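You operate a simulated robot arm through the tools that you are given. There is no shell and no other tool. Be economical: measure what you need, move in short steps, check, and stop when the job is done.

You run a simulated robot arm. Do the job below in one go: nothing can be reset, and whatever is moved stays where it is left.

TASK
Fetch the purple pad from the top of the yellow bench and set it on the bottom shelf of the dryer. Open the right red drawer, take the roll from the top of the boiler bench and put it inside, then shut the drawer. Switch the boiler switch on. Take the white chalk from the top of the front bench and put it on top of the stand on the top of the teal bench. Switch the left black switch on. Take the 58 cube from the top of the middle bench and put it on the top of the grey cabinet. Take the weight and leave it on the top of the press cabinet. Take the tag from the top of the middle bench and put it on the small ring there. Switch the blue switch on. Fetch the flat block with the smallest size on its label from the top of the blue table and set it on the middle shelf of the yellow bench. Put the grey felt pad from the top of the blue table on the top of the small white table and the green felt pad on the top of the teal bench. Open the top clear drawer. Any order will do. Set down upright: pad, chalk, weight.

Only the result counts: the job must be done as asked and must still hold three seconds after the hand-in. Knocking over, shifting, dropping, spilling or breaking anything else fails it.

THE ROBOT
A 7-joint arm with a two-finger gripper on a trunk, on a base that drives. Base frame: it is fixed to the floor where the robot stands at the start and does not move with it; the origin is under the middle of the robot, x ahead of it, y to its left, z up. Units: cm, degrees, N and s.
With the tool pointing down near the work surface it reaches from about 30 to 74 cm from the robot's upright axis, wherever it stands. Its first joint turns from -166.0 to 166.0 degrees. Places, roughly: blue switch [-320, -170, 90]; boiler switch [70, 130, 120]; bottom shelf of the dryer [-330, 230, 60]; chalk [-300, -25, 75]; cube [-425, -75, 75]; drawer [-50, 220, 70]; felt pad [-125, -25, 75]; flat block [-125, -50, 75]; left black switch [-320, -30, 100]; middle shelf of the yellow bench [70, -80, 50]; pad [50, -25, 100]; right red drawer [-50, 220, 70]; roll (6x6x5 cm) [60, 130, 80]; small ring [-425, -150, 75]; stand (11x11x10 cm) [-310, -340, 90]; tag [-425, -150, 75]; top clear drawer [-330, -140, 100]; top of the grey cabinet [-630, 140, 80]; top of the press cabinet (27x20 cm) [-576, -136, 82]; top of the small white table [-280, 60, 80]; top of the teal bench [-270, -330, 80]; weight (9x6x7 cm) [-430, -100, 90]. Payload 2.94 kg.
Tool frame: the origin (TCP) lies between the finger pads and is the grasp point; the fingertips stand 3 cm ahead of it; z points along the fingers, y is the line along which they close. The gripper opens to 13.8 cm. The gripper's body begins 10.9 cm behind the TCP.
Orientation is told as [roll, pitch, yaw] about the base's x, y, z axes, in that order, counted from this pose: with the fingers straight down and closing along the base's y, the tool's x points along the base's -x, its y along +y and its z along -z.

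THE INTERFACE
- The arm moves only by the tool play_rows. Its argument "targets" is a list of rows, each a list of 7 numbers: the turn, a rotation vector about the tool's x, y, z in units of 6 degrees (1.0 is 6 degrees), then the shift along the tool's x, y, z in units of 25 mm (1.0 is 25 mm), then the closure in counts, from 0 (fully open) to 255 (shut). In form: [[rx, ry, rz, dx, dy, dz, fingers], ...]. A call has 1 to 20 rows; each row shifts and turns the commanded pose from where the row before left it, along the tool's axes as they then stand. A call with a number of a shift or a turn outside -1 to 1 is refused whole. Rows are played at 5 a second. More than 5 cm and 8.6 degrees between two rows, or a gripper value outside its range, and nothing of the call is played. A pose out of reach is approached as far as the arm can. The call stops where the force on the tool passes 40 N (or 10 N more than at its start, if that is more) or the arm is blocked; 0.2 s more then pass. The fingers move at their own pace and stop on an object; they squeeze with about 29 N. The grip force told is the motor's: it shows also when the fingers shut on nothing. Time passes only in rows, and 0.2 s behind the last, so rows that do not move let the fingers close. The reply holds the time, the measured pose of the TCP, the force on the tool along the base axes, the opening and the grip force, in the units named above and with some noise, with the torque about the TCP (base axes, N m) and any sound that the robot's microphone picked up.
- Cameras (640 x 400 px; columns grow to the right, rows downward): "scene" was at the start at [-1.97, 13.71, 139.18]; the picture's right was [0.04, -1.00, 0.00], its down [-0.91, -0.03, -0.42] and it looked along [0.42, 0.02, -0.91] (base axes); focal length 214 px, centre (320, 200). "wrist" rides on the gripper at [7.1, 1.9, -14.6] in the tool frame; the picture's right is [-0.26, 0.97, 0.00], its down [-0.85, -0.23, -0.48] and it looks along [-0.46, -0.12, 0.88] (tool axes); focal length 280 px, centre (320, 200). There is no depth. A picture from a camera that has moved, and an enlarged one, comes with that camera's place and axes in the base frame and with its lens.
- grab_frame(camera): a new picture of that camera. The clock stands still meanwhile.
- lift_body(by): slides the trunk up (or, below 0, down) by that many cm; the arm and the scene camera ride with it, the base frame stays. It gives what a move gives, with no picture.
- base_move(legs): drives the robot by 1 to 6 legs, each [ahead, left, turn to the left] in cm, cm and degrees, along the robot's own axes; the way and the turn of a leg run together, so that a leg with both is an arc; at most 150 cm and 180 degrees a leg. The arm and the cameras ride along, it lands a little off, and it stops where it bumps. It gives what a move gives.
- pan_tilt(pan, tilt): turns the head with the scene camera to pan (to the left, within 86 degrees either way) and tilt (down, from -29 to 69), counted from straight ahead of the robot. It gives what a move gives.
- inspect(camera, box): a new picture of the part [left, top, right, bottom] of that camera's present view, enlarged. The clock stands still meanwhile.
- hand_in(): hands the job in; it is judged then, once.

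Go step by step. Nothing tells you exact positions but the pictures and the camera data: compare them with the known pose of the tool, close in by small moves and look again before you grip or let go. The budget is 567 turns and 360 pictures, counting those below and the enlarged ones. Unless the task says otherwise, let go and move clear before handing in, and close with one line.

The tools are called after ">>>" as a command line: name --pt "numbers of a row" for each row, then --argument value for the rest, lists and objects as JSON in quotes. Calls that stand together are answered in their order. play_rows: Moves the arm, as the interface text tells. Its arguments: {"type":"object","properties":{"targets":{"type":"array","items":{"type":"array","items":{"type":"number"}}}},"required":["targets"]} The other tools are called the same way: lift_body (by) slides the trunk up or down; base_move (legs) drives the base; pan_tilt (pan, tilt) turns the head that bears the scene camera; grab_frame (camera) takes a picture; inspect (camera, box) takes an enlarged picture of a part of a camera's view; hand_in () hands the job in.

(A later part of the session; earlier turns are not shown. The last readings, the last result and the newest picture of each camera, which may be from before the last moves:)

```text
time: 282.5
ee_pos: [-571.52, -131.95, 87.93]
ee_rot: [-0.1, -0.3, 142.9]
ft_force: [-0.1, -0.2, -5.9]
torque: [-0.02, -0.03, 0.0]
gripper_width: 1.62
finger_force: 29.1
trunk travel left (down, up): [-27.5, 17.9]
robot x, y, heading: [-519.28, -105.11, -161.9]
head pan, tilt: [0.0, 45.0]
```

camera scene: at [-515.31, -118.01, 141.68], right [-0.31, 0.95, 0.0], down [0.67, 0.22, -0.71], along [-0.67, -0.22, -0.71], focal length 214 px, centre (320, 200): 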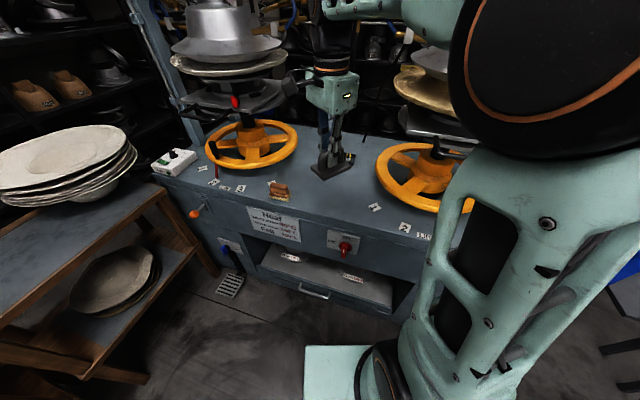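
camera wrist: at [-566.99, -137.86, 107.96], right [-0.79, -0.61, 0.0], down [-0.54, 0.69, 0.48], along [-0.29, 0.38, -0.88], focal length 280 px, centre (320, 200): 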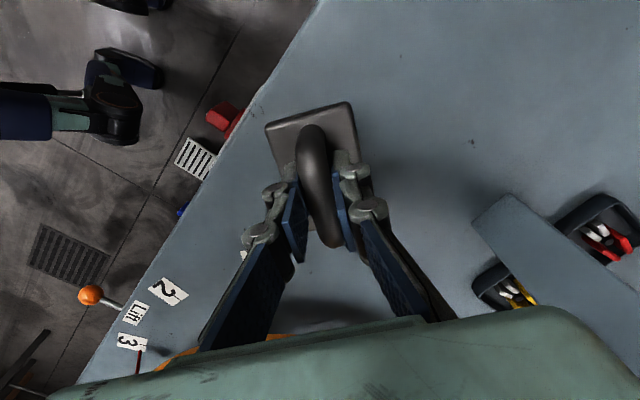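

>>> play_rows --pt "0 0 0 0 0 0.15 255" --pt "0 0 0 0 0 0.15 255"

>>> play_rows --pt "0 0 0 0 0 0.12 255" --pt "0 0 0 0 0 0.12 255"

```text
time: 283.1
ee_pos: [-571.62, -131.93, 87.25]
ee_rot: [-0.1, -0.4, 143.0]
ft_force: [0.5, 0.8, -0.2]
torque: [0.21, 0.15, -0.04]
gripper_width: 1.61
finger_force: 28.6
trunk travel left (down, up): [-27.5, 17.9]
robot x, y, heading: [-519.39, -104.85, -162.1]
head pan, tilt: [0.0, 45.0]
```

```text
time: 283.7
ee_pos: [-571.41, -131.84, 86.68]
ee_rot: [0.0, -0.3, 143.2]
ft_force: [-2.2, -3.1, 13.8]
torque: [0.03, 0.06, 0.04]
gripper_width: 1.81
finger_force: 29.0
trunk travel left (down, up): [-27.5, 17.9]
robot x, y, heading: [-519.24, -104.91, -162.0]
head pan, tilt: [0.0, 45.0]
```

>>> play_rows --pt "0 0 0 0 0 -0.1 230" --pt "0 0 0 0 0 0 200" --pt "0 0 0 0 0 0 180" --pt "0 0 0 0 0 -0.5 180" --pt "0 0 0 0 0 -1 180" --pt "0 0 0 0 0 -1 180" --pt "0 0 0 0 0 -1 180" --pt "0 0 0 0 0 -1 180" --pt "0 0 0 0 0 -1 180" --pt "0 0 0 0 0 -1 180" --pt "0 0 0 0 0 -1 180" --pt "0 0 0 0 0 -1 180" --pt "0 0 0 0 0 -1 180"

>>> grab_frame --camera "wrist"

```text
time: 286.5
ee_pos: [-571.32, -132.04, 110.51]
ee_rot: [-0.1, -0.4, 142.9]
ft_force: [-0.1, 0.3, -1.0]
torque: [-0.02, 0.01, 0.0]
gripper_width: 4.05
finger_force: 0.0
trunk travel left (down, up): [-27.5, 17.9]
robot x, y, heading: [-519.16, -104.85, -162.1]
head pan, tilt: [0.0, 45.0]
```

```text
256 pictures are left
camera wrist: at [-566.96, -137.91, 125.05], right [-0.79, -0.61, 0.0], down [-0.54, 0.69, 0.48], along [-0.29, 0.38, -0.88], focal length 280 px, centre (320, 200)
```

wrist: 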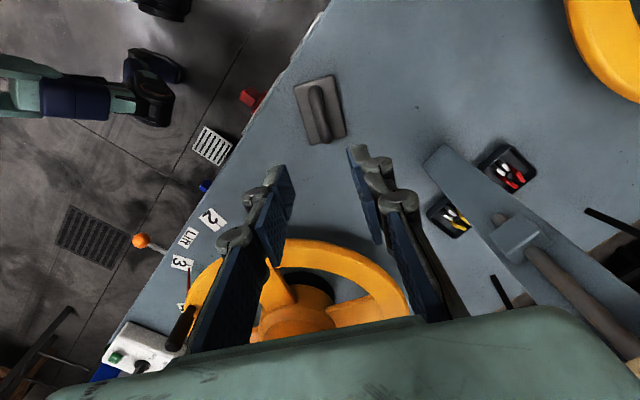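

>>> play_rows --pt "0 0 0 0.8 -0.6 0 120" --pt "0 0 0 0.8 -0.6 0 120" --pt "0 0 0 0.8 -0.6 0 120" --pt "0 0 0 0.8 -0.6 0 120" --pt "0 0 0 0.8 -0.6 0 120"

>>> base_move --legs '[[-30, 20, 0], [0, 0, 160]]'

>>> grab_frame --camera "scene"

>>> grab_frame --camera "wrist"

```text
time: 287.7
ee_pos: [-558.95, -132.09, 110.64]
ee_rot: [-0.2, -0.2, 143.0]
ft_force: [0.2, -0.9, -0.3]
torque: [-0.04, -0.04, 0.05]
gripper_width: 7.32
finger_force: 0.0
trunk travel left (down, up): [-27.5, 17.9]
robot x, y, heading: [-519.19, -105.27, -162.1]
head pan, tilt: [0.0, 45.0]
```

```text
time: 296.7
ee_pos: [-438.76, -102.5, 110.64]
ee_rot: [-0.2, -0.2, -56.6]
ft_force: [0.3, 0.3, -0.5]
torque: [-0.02, -0.01, 0.02]
gripper_width: 7.31
finger_force: 0.1
trunk travel left (down, up): [-27.5, 17.9]
robot x, y, heading: [-484.69, -114.66, -1.5]
head pan, tilt: [0.0, 45.0]
```

```text
255 pictures are left
camera scene: at [-484.57, -101.12, 141.68], right [-0.03, -1.0, 0.0], down [-0.71, 0.02, -0.71], along [0.71, -0.02, -0.71], focal length 214 px, centre (320, 200)
```

scene: 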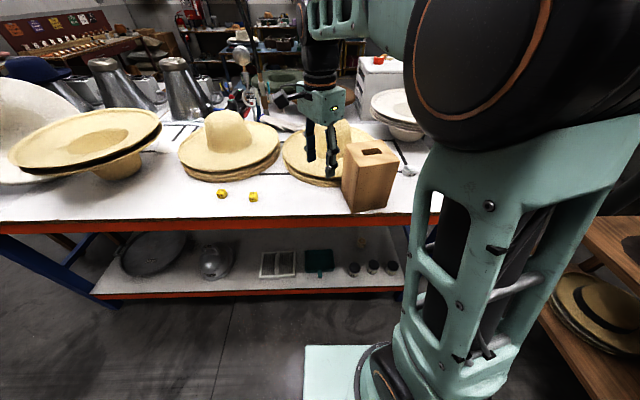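

```text
254 pictures are left
camera wrist: at [-441.11, -95.37, 125.09], right [0.95, 0.31, 0.0], down [0.28, -0.83, 0.48], along [0.15, -0.46, -0.88], focal length 280 px, centre (320, 200)
```

wrist: 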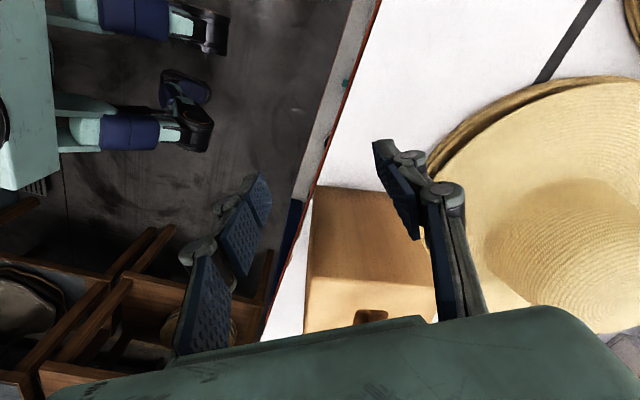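

>>> play_rows --pt "0 0 0 0.55 -0.83 -0.5 120" --pt "0 0 0 0.55 -0.83 -0.5 120" --pt "0 0 0 0.55 -0.83 0 120" --pt "0 0 -0.92 0 0 0 120" --pt "0 0 -0.92 0 0 0 120" --pt "0 0 -0.92 0 0 0 120" --pt "0 0 -0.92 0 0 0 120" --pt "0 0 -0.92 0 0 0 120" --pt "0 0 -0.92 0 0 0 120" --pt "0 0 -0.92 0 0 0 120" --pt "0 0 -0.92 0 0 0 120" --pt "0 0 -0.92 0 0 0 120" --pt "0 0 -0.92 0 0 0 120"

>>> play_rows --pt "0 0 0 0 -1 0 120" --pt "0 0 0 0 -1 0 120" --pt "0 0 0 0 -1 0 120" --pt "0 0 0 0 -1 0 120" --pt "0 0 0 0 -1 0 120" --pt "0 0 0 0 -1 0 120" --pt "0 0 0 0 -1 0 120" --pt "0 0 0 0 -1 0 120" --pt "0 0 0 0 -1 0 120" --pt "0 0 0 0 -1 0 120" --pt "0 0 0 0 -1 0 120" --pt "0 0 0 0 -1 0 120" --pt "0 0 0 0 -1 0 120"

>>> grab_frame --camera "wrist"

>>> grab_frame --camera "scene"

```text
time: 299.5
ee_pos: [-446.12, -102.37, 113.04]
ee_rot: [-0.4, 0.2, -1.3]
ft_force: [-0.7, 0.2, -0.1]
torque: [0.0, -0.03, 0.02]
gripper_width: 7.27
finger_force: 0.0
trunk travel left (down, up): [-27.5, 17.9]
robot x, y, heading: [-485.0, -114.6, -1.6]
head pan, tilt: [0.0, 45.0]
```

```text
time: 302.3
ee_pos: [-446.95, -135.13, 113.2]
ee_rot: [-0.3, 0.1, -1.4]
ft_force: [-0.2, -0.4, 0.4]
torque: [-0.02, 0.01, -0.03]
gripper_width: 7.3
finger_force: 0.1
trunk travel left (down, up): [-27.5, 17.9]
robot x, y, heading: [-485.15, -114.29, -1.4]
head pan, tilt: [0.0, 45.0]
```

```text
253 pictures are left
camera wrist: at [-454.1, -132.89, 127.75], right [0.28, 0.96, 0.0], down [0.84, -0.25, 0.48], along [0.46, -0.14, -0.88], focal length 280 px, centre (320, 200)
```

wrist: 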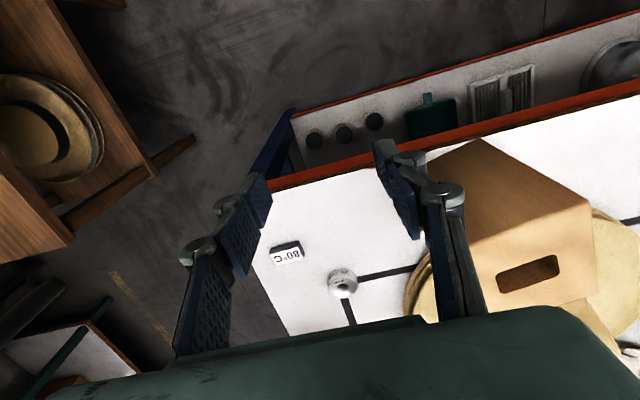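

```text
252 pictures are left
camera scene: at [-484.56, -101.13, 141.68], right [-0.03, -1.0, 0.0], down [-0.71, 0.02, -0.71], along [0.71, -0.02, -0.71], focal length 214 px, centre (320, 200)
```

scene: 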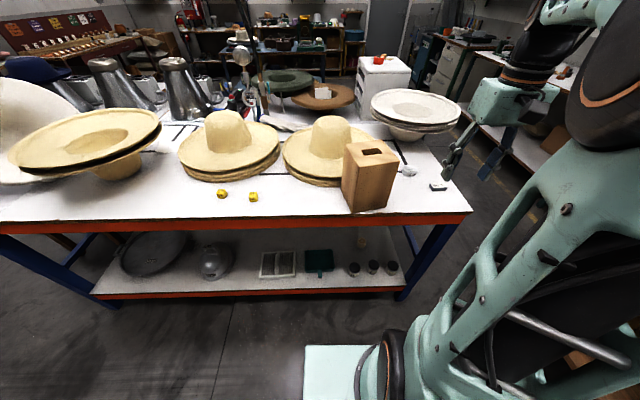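

>>> inspect --camera "scene" --box '[370, 140, 480, 210]'

>>> inspect --camera "wrist" --box '[240, 200, 440, 330]'

```text
5.71 times, centred on (425, 175) of scene
camera zoom: at [-484.56, -101.13, 141.68], right [-0.03, -1.0, 0.0], down [-0.71, 0.02, -0.71], along [0.71, -0.02, -0.71], focal length 1226 px, centre (-280, 343)
```

zoom: 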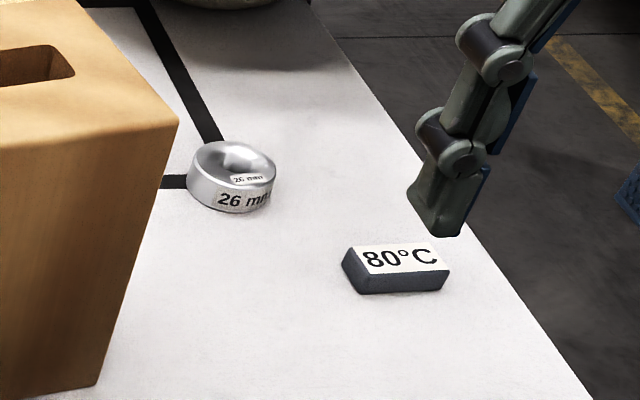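

```text
3.08 times, centred on (340, 265) of wrist
camera zoom: at [-454.1, -132.89, 127.75], right [0.28, 0.96, 0.0], down [0.84, -0.25, 0.48], along [0.46, -0.14, -0.88], focal length 863 px, centre (258, 0)
```

zoom: 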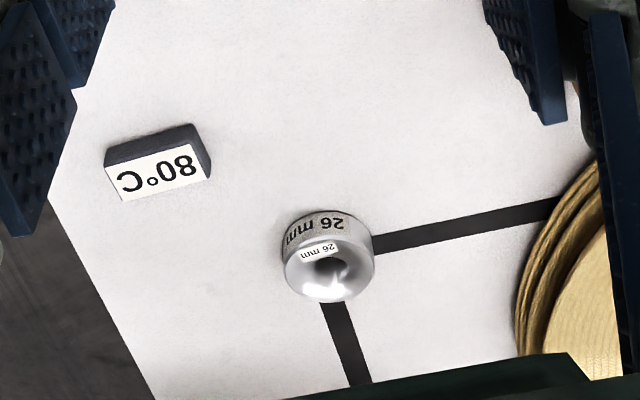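

>>> base_move --legs '[[10, 0, 1.4]]'

>>> play_rows --pt "0 0 0 -1 -1 0 110" --pt "0 0 0 -1 -1 0 110" --pt "0 0 0 -1 -1 0 110" --pt "0 0 0 -1 -1 0 110" --pt "0 0 0 -1 -1 0 110" --pt "0 0 0 0 0 1 110" --pt "0 0 0 0 0 1 110" --pt "0 0 0 0 0 1 110" --pt "0 0 0 0 0 1 110"

>>> grab_frame --camera "wrist"

```text
time: 303.4
ee_pos: [-436.63, -134.36, 113.26]
ee_rot: [-0.3, 0.0, 0.1]
ft_force: [0.0, -0.7, -0.1]
torque: [0.0, -0.01, 0.01]
gripper_width: 7.3
finger_force: 0.1
trunk travel left (down, up): [-27.5, 17.9]
robot x, y, heading: [-474.88, -114.69, -0.0]
head pan, tilt: [0.0, 45.0]
```

```text
time: 305.4
ee_pos: [-424.05, -146.84, 103.26]
ee_rot: [-0.4, 0.1, 0.0]
ft_force: [0.2, -0.4, -0.2]
torque: [0.02, 0.0, 0.0]
gripper_width: 7.83
finger_force: 0.1
trunk travel left (down, up): [-27.5, 17.9]
robot x, y, heading: [-475.46, -115.02, -0.3]
head pan, tilt: [0.0, 45.0]
```

```text
249 pictures are left
camera wrist: at [-431.28, -144.75, 117.78], right [0.26, 0.97, -0.01], down [0.85, -0.23, 0.48], along [0.46, -0.13, -0.88], focal length 280 px, centre (320, 200)
```

wrist: 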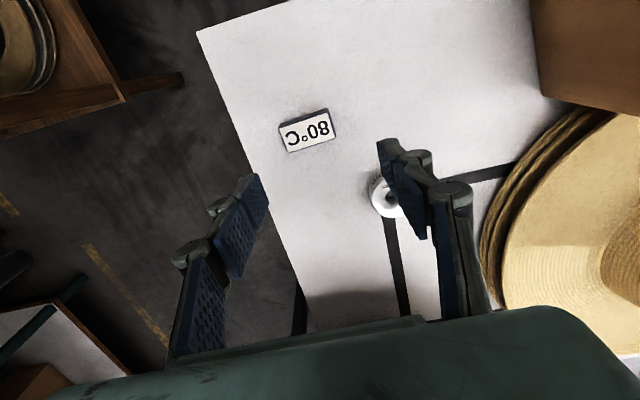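

>>> play_rows --pt "0 0 0 0 -0.58 1 120" --pt "0 0 0 0 0 1 125" --pt "0 0 0 0 0 1 125" --pt "0 0 0 0 0 1 125"

>>> grab_frame --camera "wrist"

```text
time: 306.4
ee_pos: [-424.14, -148.31, 93.37]
ee_rot: [-0.3, 0.0, 0.1]
ft_force: [0.3, -0.5, -0.1]
torque: [-0.01, -0.02, 0.0]
gripper_width: 7.01
finger_force: 0.1
trunk travel left (down, up): [-27.5, 17.9]
robot x, y, heading: [-475.1, -114.67, -0.4]
head pan, tilt: [0.0, 45.0]
```

```text
248 pictures are left
camera wrist: at [-431.26, -146.24, 107.8], right [0.26, 0.97, -0.01], down [0.85, -0.23, 0.48], along [0.46, -0.13, -0.88], focal length 280 px, centre (320, 200)
```

wrist: 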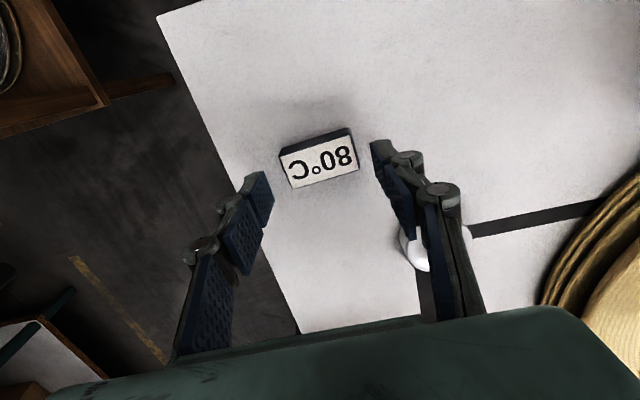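

>>> play_rows --pt "0 0 0 -0.1 -0.1 1 125" --pt "0 0 0 0 0 0.6 125" --pt "0 0 0 0 0 0 255" --pt "0 0 0 0 0 0 255" --pt "0 0 0 0 0 0 255"

>>> grab_frame --camera "wrist"

```text
time: 307.6
ee_pos: [-423.97, -148.59, 89.2]
ee_rot: [-0.3, 0.0, 0.1]
ft_force: [-1.4, -0.1, 0.4]
torque: [0.01, 0.0, -0.01]
gripper_width: 5.69
finger_force: 28.9
trunk travel left (down, up): [-27.5, 17.9]
robot x, y, heading: [-475.13, -114.9, -0.2]
head pan, tilt: [0.0, 45.0]
```

```text
247 pictures are left
camera wrist: at [-431.08, -146.53, 103.68], right [0.26, 0.97, -0.01], down [0.85, -0.23, 0.48], along [0.46, -0.13, -0.88], focal length 280 px, centre (320, 200)
```

wrist: 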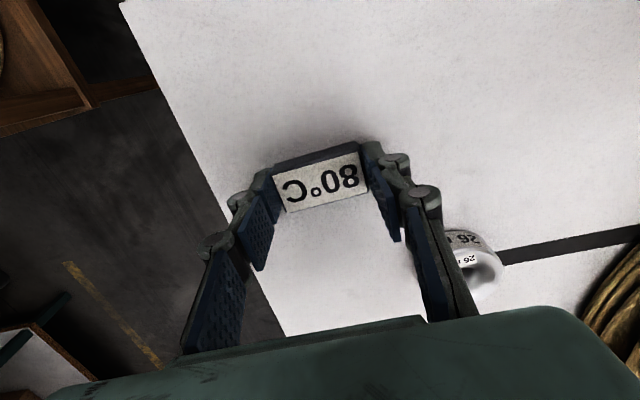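

>>> play_rows --pt "0 0 0 0 0 -1 255" --pt "0 0 0 0 0 -1 255" --pt "0 0 0 0 0 -1 255" --pt "0 0 0 0 0 -1 255" --pt "0 0 0 -0.93 0 0 255" --pt "0 0 0 -0.93 0 0 255" --pt "0 0 0 -0.92 0 0 255"

>>> grab_frame --camera "wrist"

>>> inspect --camera "scene" --box '[370, 120, 510, 220]'

```text
time: 309.2
ee_pos: [-416.82, -148.57, 99.39]
ee_rot: [-0.3, 0.0, 0.1]
ft_force: [-0.4, 0.6, -0.8]
torque: [0.02, 0.0, -0.01]
gripper_width: 5.69
finger_force: 28.8
trunk travel left (down, up): [-27.5, 17.9]
robot x, y, heading: [-475.25, -114.88, 0.1]
head pan, tilt: [0.0, 45.0]
```

```text
246 pictures are left
camera wrist: at [-424.02, -146.46, 113.94], right [0.26, 0.97, -0.01], down [0.85, -0.23, 0.48], along [0.46, -0.13, -0.88], focal length 280 px, centre (320, 200)
```

wrist: 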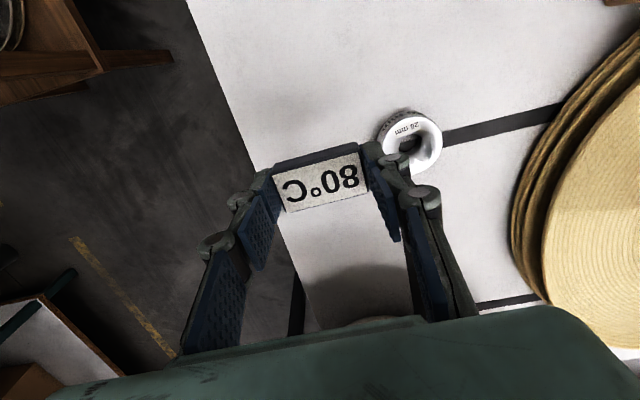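

```text
4.00 times, centred on (440, 170) of scene
camera zoom: at [-475.04, -101.27, 141.68], right [0.0, -1.0, 0.0], down [-0.71, 0.0, -0.71], along [0.71, 0.0, -0.71], focal length 858 px, centre (-160, 320)
```

zoom: 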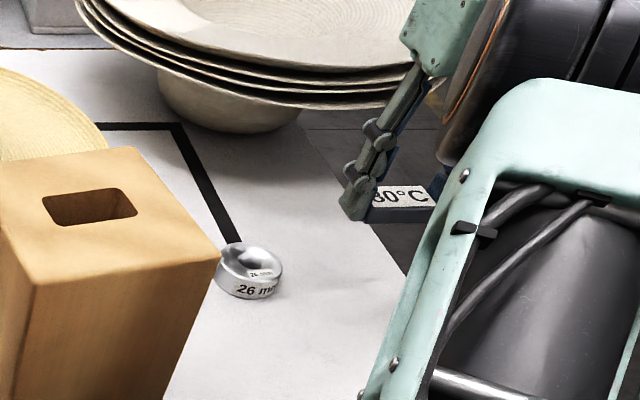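

>>> play_rows --pt "0 0 0 -0.3 0.83 0 255" --pt "0 0 0 -0.3 0.83 0 255" --pt "0 0 0 -0.3 0.83 0 255" --pt "0 0 0 0 0.82 0.5 255" --pt "0 0 0 0 0 1 255" --pt "0 0 0 0 0 0.8 255"

>>> grab_frame --camera "wrist"

>>> inspect --camera "scene" --box '[370, 120, 510, 220]'

```text
time: 310.6
ee_pos: [-414.62, -140.38, 93.48]
ee_rot: [-0.3, 0.1, 0.2]
ft_force: [-0.5, 0.2, -0.4]
torque: [-0.01, -0.01, 0.02]
gripper_width: 5.66
finger_force: 29.3
trunk travel left (down, up): [-27.5, 17.9]
robot x, y, heading: [-474.97, -114.51, -0.4]
head pan, tilt: [0.0, 45.0]
```

```text
244 pictures are left
camera wrist: at [-421.89, -138.29, 108.07], right [0.26, 0.97, -0.01], down [0.85, -0.23, 0.48], along [0.46, -0.13, -0.88], focal length 280 px, centre (320, 200)
```

wrist: 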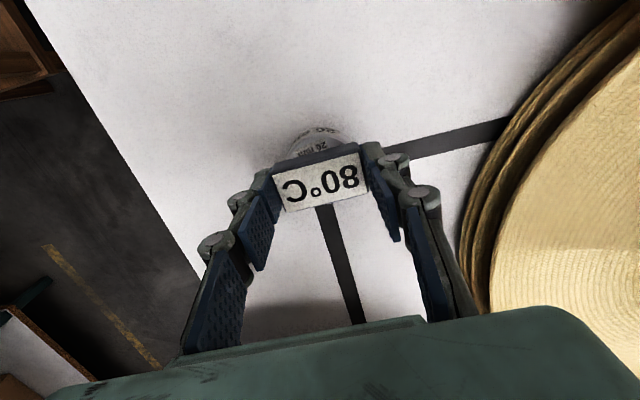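

```text
4.00 times, centred on (440, 170) of scene
camera zoom: at [-475.03, -101.28, 141.68], right [0.0, -1.0, 0.0], down [-0.71, 0.0, -0.71], along [0.71, 0.0, -0.71], focal length 858 px, centre (-160, 320)
```

zoom: 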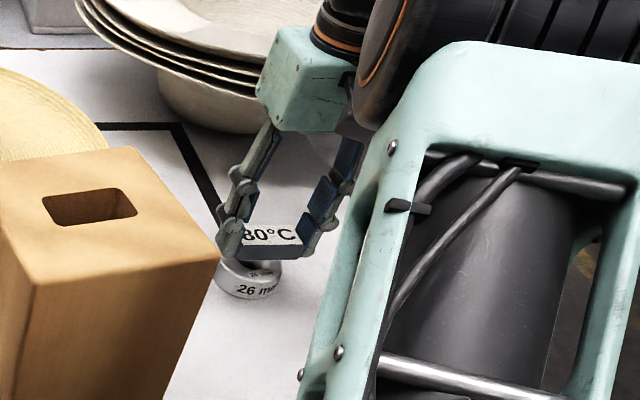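

>>> play_rows --pt "0 0 0 0 0.12 0.3 255" --pt "0 0 0 0 0 0.15 255" --pt "0 0 0 0 0 0.15 255"

>>> play_rows --pt "0 0 0 0 0 0.12 255" --pt "0 0 0 0 0 0 255"

```text
time: 311.4
ee_pos: [-414.62, -139.93, 92.04]
ee_rot: [-0.3, 0.0, 0.1]
ft_force: [-1.2, -0.1, 0.2]
torque: [-0.02, 0.01, -0.02]
gripper_width: 5.67
finger_force: 29.2
trunk travel left (down, up): [-27.5, 17.9]
robot x, y, heading: [-475.12, -114.56, -0.2]
head pan, tilt: [0.0, 45.0]
```

```text
time: 312.0
ee_pos: [-414.75, -140.0, 91.71]
ee_rot: [-0.3, 0.0, 0.1]
ft_force: [0.4, -0.3, 0.4]
torque: [0.02, 0.02, -0.02]
gripper_width: 5.71
finger_force: 29.2
trunk travel left (down, up): [-27.5, 17.9]
robot x, y, heading: [-475.57, -115.25, -0.1]
head pan, tilt: [0.0, 45.0]
```

>>> play_rows --pt "0 0 0 0 0 0.12 255" --pt "0 0 0 0 0 0 255"

>>> inspect --camera "scene" --box '[400, 160, 470, 210]'

```text
time: 312.6
ee_pos: [-414.76, -139.88, 91.37]
ee_rot: [-0.3, 0.0, 0.0]
ft_force: [-0.7, 0.5, 4.3]
torque: [0.04, 0.01, -0.03]
gripper_width: 5.66
finger_force: 28.8
trunk travel left (down, up): [-27.5, 17.9]
robot x, y, heading: [-475.45, -114.34, -0.1]
head pan, tilt: [0.0, 45.0]
```

```text
8.00 times, centred on (435, 185) of scene
camera zoom: at [-475.1, -101.25, 141.69], right [0.0, -1.0, 0.0], down [-0.71, 0.0, -0.71], along [0.71, 0.0, -0.71], focal length 1716 px, centre (-600, 320)
```

zoom: 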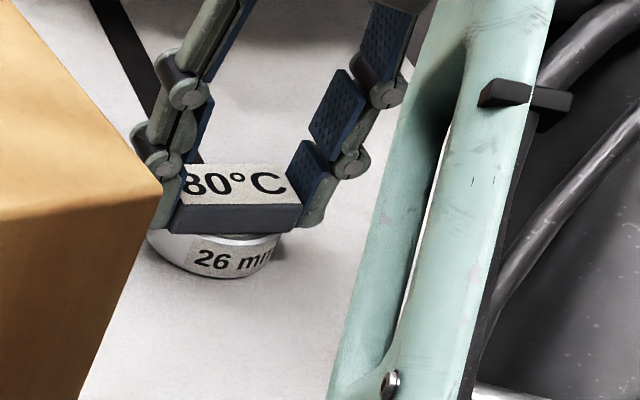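

>>> play_rows --pt "0 0 0 0 0 -0.25 255" --pt "0 0 0 -0.24 0.4 0 255" --pt "0 0 0 0 0 0.2 255" --pt "0 0 0 0 0 0.05 255"

>>> inspect --camera "scene" --box '[400, 160, 470, 210]'

```text
time: 313.6
ee_pos: [-414.06, -138.89, 91.49]
ee_rot: [-0.3, -0.1, 0.1]
ft_force: [-0.7, 0.6, 5.7]
torque: [0.02, 0.03, 0.02]
gripper_width: 5.65
finger_force: 29.5
trunk travel left (down, up): [-27.5, 17.9]
robot x, y, heading: [-475.45, -114.55, -0.1]
head pan, tilt: [0.0, 45.0]
```

```text
8.00 times, centred on (435, 185) of scene
camera zoom: at [-475.12, -101.24, 141.69], right [0.0, -1.0, 0.0], down [-0.71, 0.0, -0.71], along [0.71, 0.0, -0.71], focal length 1716 px, centre (-600, 320)
```

zoom: 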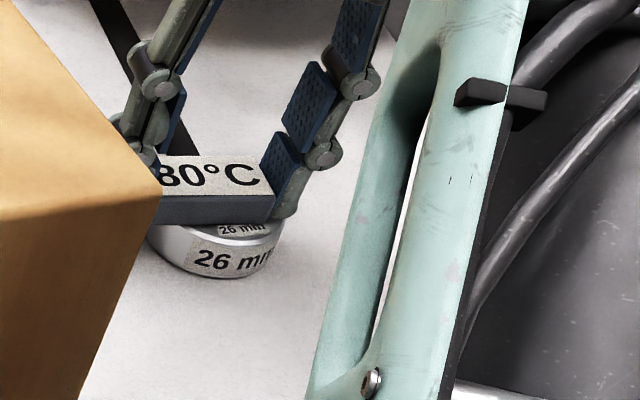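

>>> play_rows --pt "0 0 0 0 0 0 142" --pt "0 0 0 0 0 0 130" --pt "0 0 0 0 0 0 125" --pt "0 0 0 0 0 -0.6 125" --pt "0 0 0 0 0 -1 125" --pt "0 0 0 0 0 -1 125" --pt "0 0 0 0 0 -1 125" --pt "0 0 0 0 0 -1 125" --pt "0 0 0 0 0 -1 125" --pt "0 0 0 0 0 -1 125" --pt "0 0 0 0 0 -1 125" --pt "0 0 0 0 0 -1 125"

>>> grab_frame --camera "wrist"

>>> inspect --camera "scene" --box '[370, 120, 510, 220]'

```text
time: 316.2
ee_pos: [-414.08, -138.88, 111.59]
ee_rot: [-0.3, -0.1, 0.1]
ft_force: [-0.4, 0.3, 0.7]
torque: [-0.01, -0.03, -0.02]
gripper_width: 7.01
finger_force: 0.0
out of reach, approached as far as the arm can: row 12
trunk travel left (down, up): [-27.5, 17.9]
robot x, y, heading: [-475.26, -114.78, -0.2]
head pan, tilt: [0.0, 45.0]
```

```text
240 pictures are left
camera wrist: at [-421.3, -136.85, 126.14], right [0.26, 0.97, -0.01], down [0.85, -0.23, 0.48], along [0.46, -0.13, -0.88], focal length 280 px, centre (320, 200)
```

wrist: 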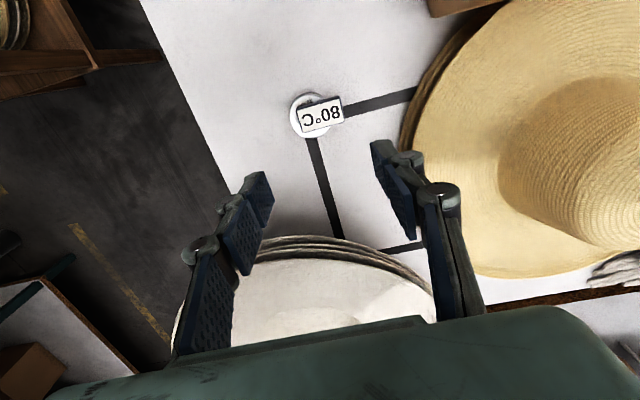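

```text
4.00 times, centred on (440, 170) of scene
camera zoom: at [-475.08, -101.26, 141.68], right [0.0, -1.0, 0.0], down [-0.71, 0.0, -0.71], along [0.71, 0.0, -0.71], focal length 858 px, centre (-160, 320)
```

zoom: 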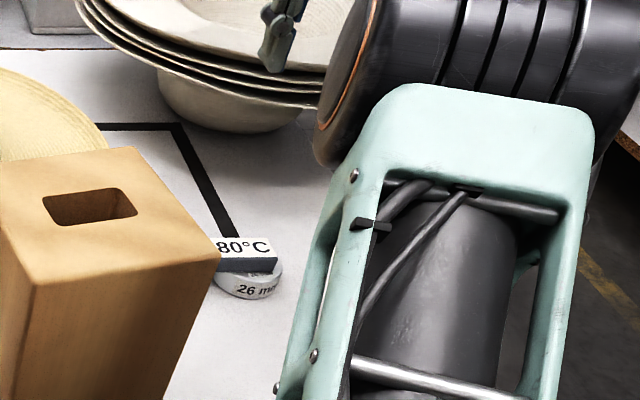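

>>> inspect --camera "wrist" --box '[260, 70, 380, 160]'

>>> inspect --camera "scene" --box '[410, 165, 460, 205]'

```text
4.44 times, centred on (320, 115) of wrist
camera zoom: at [-421.3, -136.85, 126.14], right [0.26, 0.97, -0.01], down [0.85, -0.23, 0.48], along [0.46, -0.13, -0.88], focal length 1246 px, centre (320, 578)
```

zoom: 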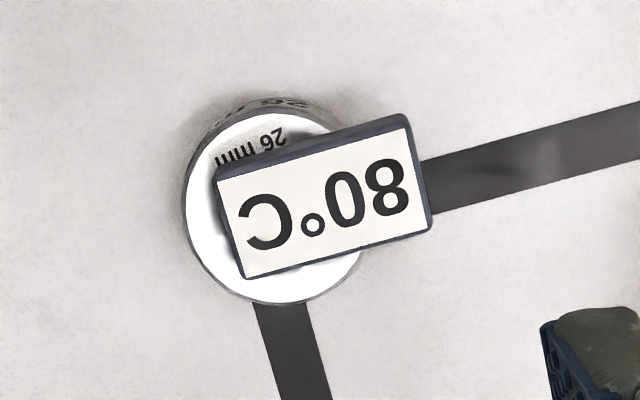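

```text
10.00 times, centred on (435, 185) of scene
camera zoom: at [-475.08, -101.26, 141.68], right [0.0, -1.0, 0.0], down [-0.71, 0.0, -0.71], along [0.71, 0.0, -0.71], focal length 2145 px, centre (-830, 350)
```

zoom: 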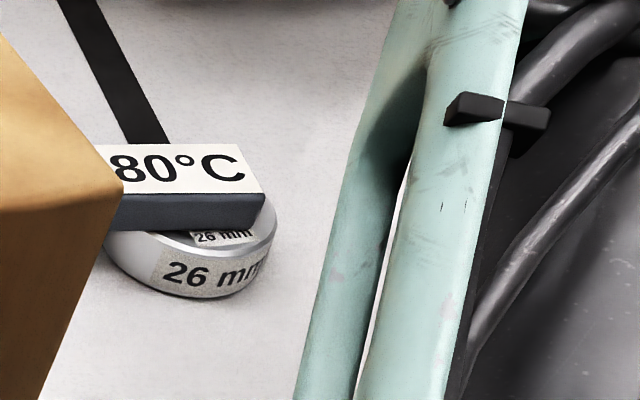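

>>> play_rows --pt "0 0 0 0 0 1 125" --pt "0 0 0 0 0 1 125" --pt "0 0 0 0 0 1 125" --pt "0 0 0 0 0 1 125" --pt "0 0 0 0 0 1 125" --pt "0 0 0 0 0 1 125" --pt "0 0 0 0 0 1 125" --pt "0 0 0 0 0 0.95 125" --pt "0 0 0 0 0 0 255" --pt "0 0 0 0 0 0 255" --pt "0 0 0 0 0 0 255" --pt "0 0 0 0 0 -0.2 255" --pt "0 0 0 0 -0.48 0 255" --pt "0 0 0 0 0 0.15 255" --pt "0 0 0 0 0 0.05 255"

>>> grab_frame --camera "wrist"

```text
time: 319.4
ee_pos: [-414.17, -140.24, 91.64]
ee_rot: [-0.3, 0.0, 0.1]
ft_force: [-0.1, -0.5, -0.6]
torque: [0.01, 0.0, 0.0]
gripper_width: 5.69
finger_force: 29.0
trunk travel left (down, up): [-27.5, 17.9]
robot x, y, heading: [-475.62, -114.74, 0.0]
head pan, tilt: [0.0, 45.0]
```

```text
236 pictures are left
camera wrist: at [-421.29, -138.2, 106.28], right [0.26, 0.97, -0.01], down [0.85, -0.23, 0.48], along [0.46, -0.13, -0.88], focal length 280 px, centre (320, 200)
```

wrist: 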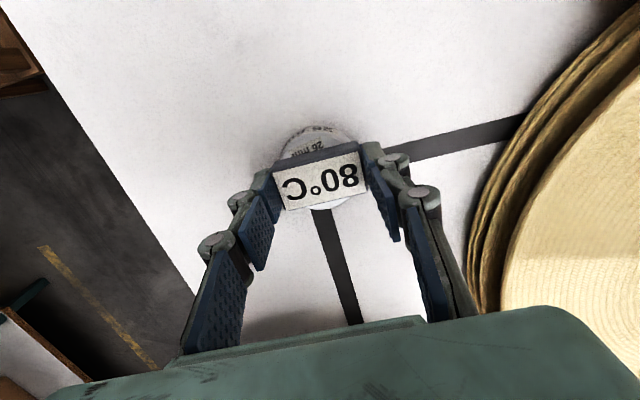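

Lower the last millimetres, release and check.

>>> play_rows --pt "0 0 0 0 0 0.1 255" --pt "0 0 0 0 0 0 255" --pt "0 0 0 0 0 0 142" --pt "0 0 0 0 0 0 130" --pt "0 0 0 0 0 0 125" --pt "0 0 0 0 0 -0.6 125" --pt "0 0 0 0 0 -1 125" --pt "0 0 0 0 0 -1 125" --pt "0 0 0 0 0 -1 125" --pt "0 0 0 0 0 -1 125" --pt "0 0 0 0 0 -1 125" --pt "0 0 0 0 0 -1 125" --pt "0 0 0 0 0 -1 125"

>>> inspect --camera "wrist" --box '[260, 70, 380, 160]'

```text
time: 322.2
ee_pos: [-414.07, -140.19, 110.46]
ee_rot: [-0.3, 0.1, 0.1]
ft_force: [-0.3, -0.5, -0.5]
torque: [0.01, 0.0, 0.01]
gripper_width: 7.03
finger_force: 0.0
trunk travel left (down, up): [-27.5, 17.9]
robot x, y, heading: [-475.21, -114.83, -0.3]
head pan, tilt: [0.0, 45.0]
```

```text
4.44 times, centred on (320, 115) of wrist
camera zoom: at [-421.28, -138.2, 124.97], right [0.26, 0.97, -0.01], down [0.85, -0.23, 0.48], along [0.46, -0.13, -0.88], focal length 1246 px, centre (320, 578)
```

zoom: 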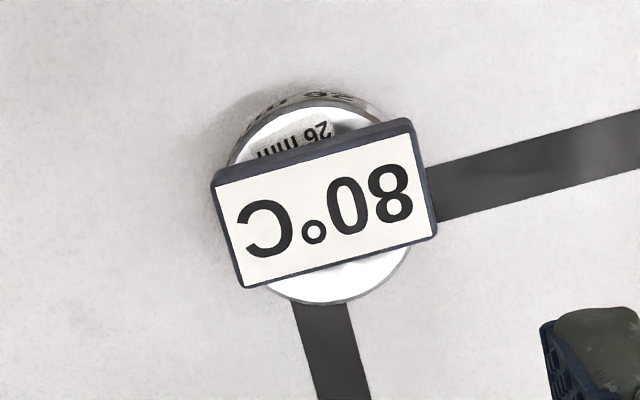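

>>> play_rows --pt "0 0 0 1 0 -0.2 125" --pt "0 0 0 1 0 -0.2 125" --pt "0 0 0 1 0 0 125" --pt "0 0 0 1 0 0 125" --pt "0 0 0 1 0 0 125" --pt "0 0 0 1 0 0 125" --pt "0 0 0 1 0 0 125" --pt "0 0 0 1 0 0 125" --pt "0 0 0 1 0 0 125" --pt "0 0 0 1 0 0 125"

>>> base_move --legs '[[-20, 0, 0], [0, 0, -90]]'

>>> pan_tilt --pan 20 --tilt 30

>>> grab_frame --camera "scene"

```text
time: 324.4
ee_pos: [-439.24, -140.09, 111.59]
ee_rot: [-0.4, 0.0, 0.1]
ft_force: [1.0, -0.4, -0.1]
torque: [-0.01, -0.01, 0.02]
gripper_width: 7.05
finger_force: 0.0
trunk travel left (down, up): [-27.5, 17.9]
robot x, y, heading: [-475.38, -114.78, -0.0]
head pan, tilt: [0.0, 45.0]
```

```text
time: 329.8
ee_pos: [-519.9, -151.48, 111.57]
ee_rot: [-0.4, 0.0, -88.4]
ft_force: [0.1, 0.1, 1.0]
torque: [0.02, 0.01, -0.01]
gripper_width: 7.04
finger_force: 0.0
trunk travel left (down, up): [-27.5, 17.9]
robot x, y, heading: [-495.66, -114.43, -88.6]
head pan, tilt: [0.0, 45.0]
```

```text
time: 330.6
ee_pos: [-519.97, -151.51, 111.57]
ee_rot: [-0.4, -0.1, -88.4]
ft_force: [-0.2, -0.1, -0.5]
torque: [-0.03, -0.01, 0.0]
gripper_width: 7.07
finger_force: 0.0
trunk travel left (down, up): [-27.5, 17.9]
robot x, y, heading: [-495.43, -114.45, -89.0]
head pan, tilt: [20.0, 30.0]
```

```text
234 pictures are left
camera scene: at [-479.01, -114.84, 143.94], right [-0.93, -0.36, 0.0], down [-0.18, 0.47, -0.87], along [0.31, -0.81, -0.5], focal length 214 px, centre (320, 200)
```

scene: 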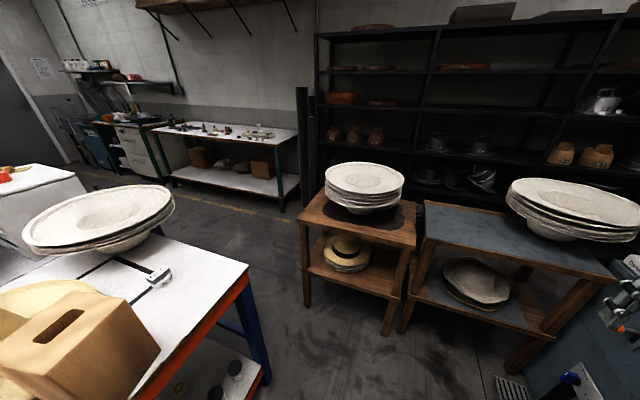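

>>> base_move --legs '[[-137, 8, 0], [-45, 33, 0], [-63, 55, 0], [0, 90, 0], [0, 90, 0]]'

>>> pan_tilt --pan 0 --tilt 30

>>> grab_frame --camera "scene"

```text
time: 361.1
ee_pos: [-251.26, 102.2, 111.73]
ee_rot: [-0.3, 0.0, -88.5]
ft_force: [-0.8, 0.7, 0.2]
torque: [-0.02, -0.01, 0.0]
gripper_width: 7.08
finger_force: 0.2
trunk travel left (down, up): [-27.5, 17.9]
robot x, y, heading: [-226.67, 138.8, -88.7]
head pan, tilt: [20.0, 30.0]
```

```text
time: 361.9
ee_pos: [-251.39, 102.1, 111.56]
ee_rot: [-0.3, 0.0, -88.6]
ft_force: [0.0, -0.9, 0.3]
torque: [0.01, -0.02, 0.04]
gripper_width: 7.05
finger_force: 0.1
trunk travel left (down, up): [-27.5, 17.9]
robot x, y, heading: [-226.86, 138.76, -89.0]
head pan, tilt: [0.0, 30.0]
```

```text
233 pictures are left
camera scene: at [-213.37, 137.96, 143.94], right [-1.0, -0.02, 0.0], down [-0.01, 0.5, -0.87], along [0.02, -0.87, -0.5], focal length 214 px, centre (320, 200)
```

scene: 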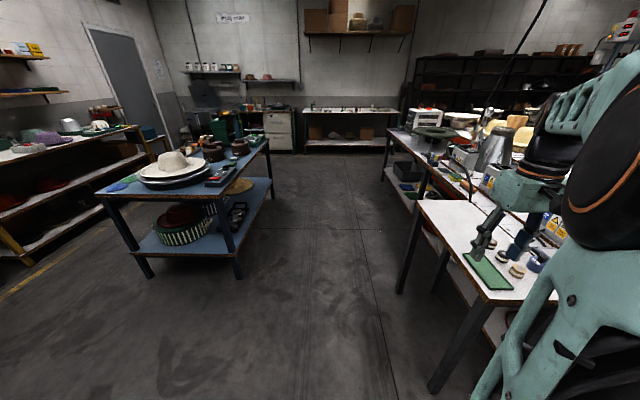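

>>> base_move --legs '[[148, 0, 0], [0, 0, -90], [10, 0, 0]]'

>>> pan_tilt --pan 0 --tilt 35

>>> grab_frame --camera "scene"

>>> grab_frame --camera "wrist"

```text
time: 373.9
ee_pos: [-270.76, 16.17, 111.54]
ee_rot: [-0.3, -0.1, -179.6]
ft_force: [-0.4, -0.9, -0.8]
torque: [-0.02, 0.02, -0.02]
gripper_width: 7.03
finger_force: 0.0
trunk travel left (down, up): [-27.5, 17.9]
robot x, y, heading: [-234.72, -9.13, -180.0]
head pan, tilt: [0.0, 30.0]
```

```text
time: 374.5
ee_pos: [-270.85, 16.31, 111.58]
ee_rot: [-0.3, -0.1, -179.7]
ft_force: [-0.5, -1.1, -0.2]
torque: [0.02, 0.03, 0.0]
gripper_width: 7.05
finger_force: 0.1
trunk travel left (down, up): [-27.5, 17.9]
robot x, y, heading: [-234.53, -8.88, -179.9]
head pan, tilt: [0.0, 35.0]
```

```text
232 pictures are left
camera scene: at [-235.36, -22.52, 143.17], right [0.0, 1.0, 0.0], down [0.57, 0.0, -0.82], along [-0.82, 0.0, -0.57], focal length 214 px, centre (320, 200)
```

scene: 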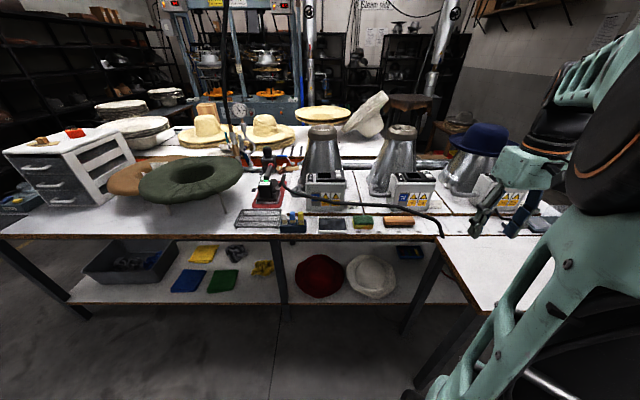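

```text
231 pictures are left
camera wrist: at [-263.76, 14.22, 126.12], right [-0.26, -0.97, -0.01], down [-0.85, 0.22, 0.48], along [-0.46, 0.13, -0.88], focal length 280 px, centre (320, 200)
```

wrist: 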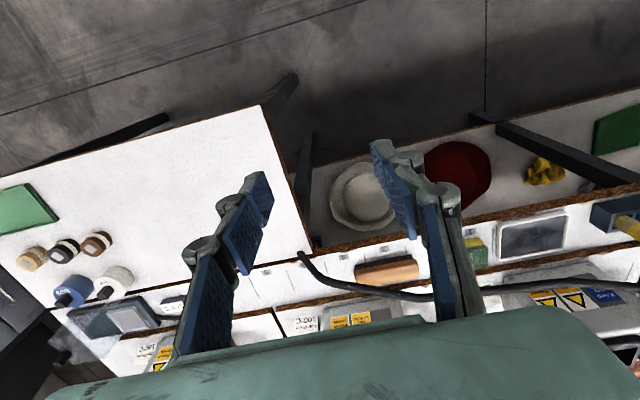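

>>> inspect --camera "scene" --box '[220, 120, 460, 250]'

>>> inspect --camera "scene" --box '[0, 120, 220, 250]'

```text
2.67 times, centred on (340, 185) of scene
camera zoom: at [-235.36, -22.52, 143.17], right [0.0, 1.0, 0.0], down [0.57, 0.0, -0.82], along [-0.82, 0.0, -0.57], focal length 572 px, centre (267, 240)
```

zoom: 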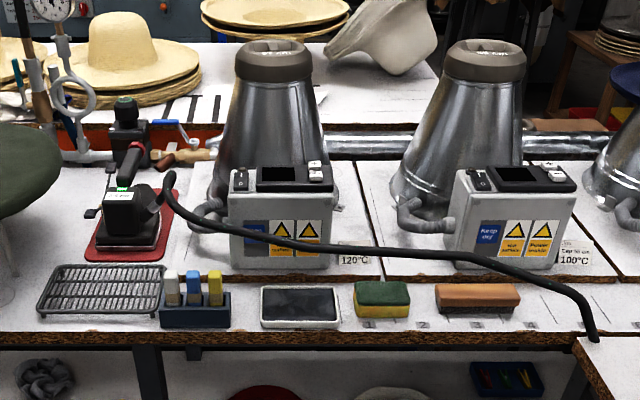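

```text
2.91 times, centred on (110, 185) of scene
camera zoom: at [-235.36, -22.52, 143.17], right [0.0, 1.0, 0.0], down [0.57, 0.0, -0.82], along [-0.82, 0.0, -0.57], focal length 624 px, centre (931, 244)
```

zoom: 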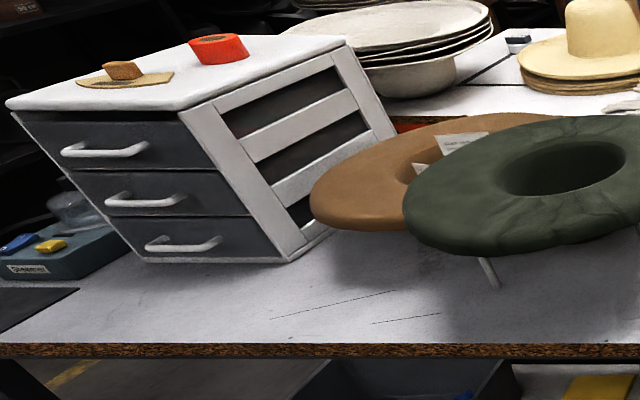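

>>> inspect --camera "scene" --box '[295, 165, 365, 225]'

>>> inspect --camera "scene" --box '[270, 210, 330, 250]'

```text
6.67 times, centred on (330, 195) of scene
camera zoom: at [-235.36, -22.52, 143.17], right [0.0, 1.0, 0.0], down [0.57, 0.0, -0.82], along [-0.82, 0.0, -0.57], focal length 1430 px, centre (253, 233)
```

zoom: 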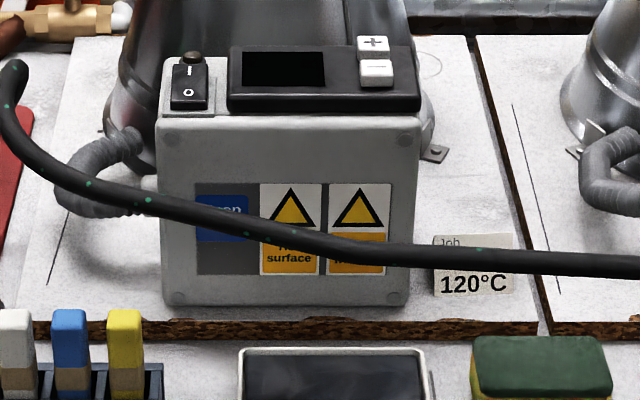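

```text
10.00 times, centred on (300, 230) of scene
camera zoom: at [-235.36, -22.52, 143.17], right [0.0, 1.0, 0.0], down [0.57, 0.0, -0.82], along [-0.82, 0.0, -0.57], focal length 2145 px, centre (520, -100)
```

zoom: 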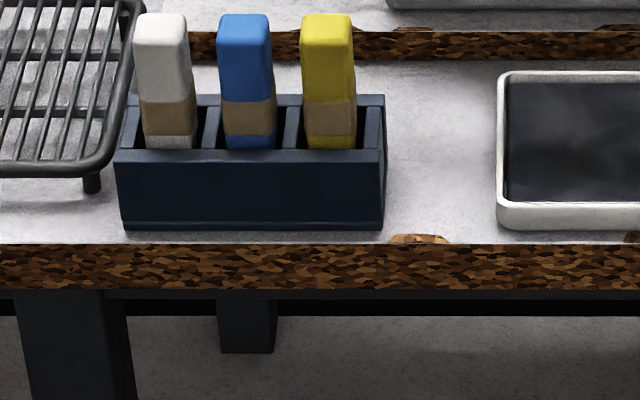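

>>> base_move --legs '[[20, 0, 0]]'

>>> play_rows --pt "0 0 0 0 1 0 255" --pt "0 0 0 0 1 0 255" --pt "0 0 0 0 1 0 255" --pt "0 0 0 0 1 0 255" --pt "0 0 0 0 1 0 255" --pt "0 0 0 0 1 0 255" --pt "0 0 0 0 1 0 255" --pt "0 0 0 0 1 0 255" --pt "0 0 0 0 1 0 255" --pt "0 0 0 0 1 0 255" --pt "0 0 0 0 1 0 255" --pt "0 0 0 0 1 0 255" --pt "0 0 0 -0.5 1 0 255" --pt "0 0 0 -0.5 1 0 255" --pt "0 0 0 -0.5 1 0 255" --pt "0 0 0 -0.5 1 0 255" --pt "0 0 0 -0.5 0.9 0 255"

>>> grab_frame --camera "wrist"

>>> grab_frame --camera "scene"

```text
time: 376.1
ee_pos: [-290.68, 16.07, 111.55]
ee_rot: [-0.3, 0.0, -179.6]
ft_force: [0.3, 0.7, -0.2]
torque: [0.0, -0.04, -0.01]
gripper_width: 7.05
finger_force: 0.1
trunk travel left (down, up): [-27.5, 17.9]
robot x, y, heading: [-254.38, -9.01, -179.7]
head pan, tilt: [0.0, 35.0]
```

```text
time: 379.7
ee_pos: [-296.78, -26.43, 111.53]
ee_rot: [-0.3, 0.0, -179.6]
ft_force: [0.6, -0.8, -0.1]
torque: [-0.02, -0.02, 0.01]
gripper_width: 0.0
finger_force: 28.5
trunk travel left (down, up): [-27.5, 17.9]
robot x, y, heading: [-254.78, -9.09, -179.7]
head pan, tilt: [0.0, 35.0]
```

```text
226 pictures are left
camera wrist: at [-289.7, -28.3, 125.94], right [-0.26, -0.97, -0.01], down [-0.85, 0.22, 0.48], along [-0.46, 0.13, -0.88], focal length 280 px, centre (320, 200)
```

wrist: 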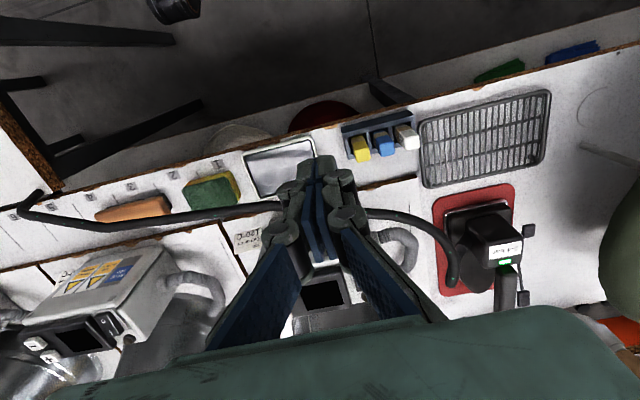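

```text
225 pictures are left
camera scene: at [-255.26, -22.59, 143.16], right [0.0, 1.0, 0.0], down [0.57, 0.0, -0.82], along [-0.82, 0.0, -0.57], focal length 214 px, centre (320, 200)
```

scene: 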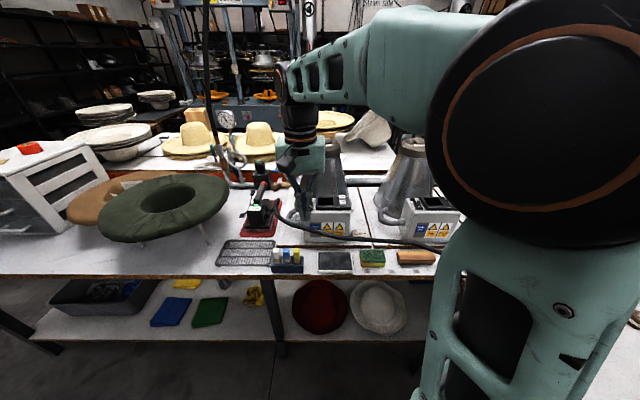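

>>> inspect --camera "scene" --box '[270, 180, 370, 270]'

```text
4.44 times, centred on (320, 225) of scene
camera zoom: at [-255.26, -22.59, 143.16], right [0.0, 1.0, 0.0], down [0.57, 0.0, -0.82], along [-0.82, 0.0, -0.57], focal length 953 px, centre (320, 89)
```

zoom: 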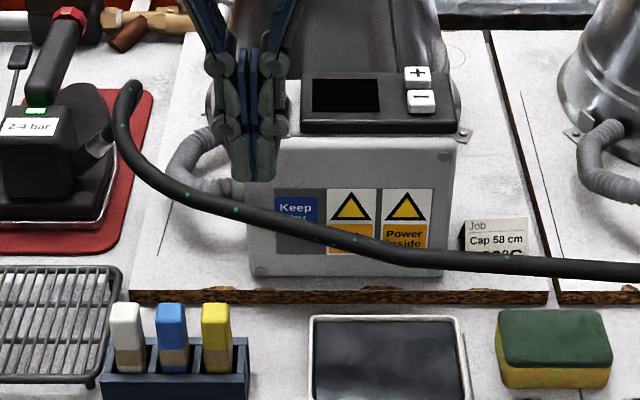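

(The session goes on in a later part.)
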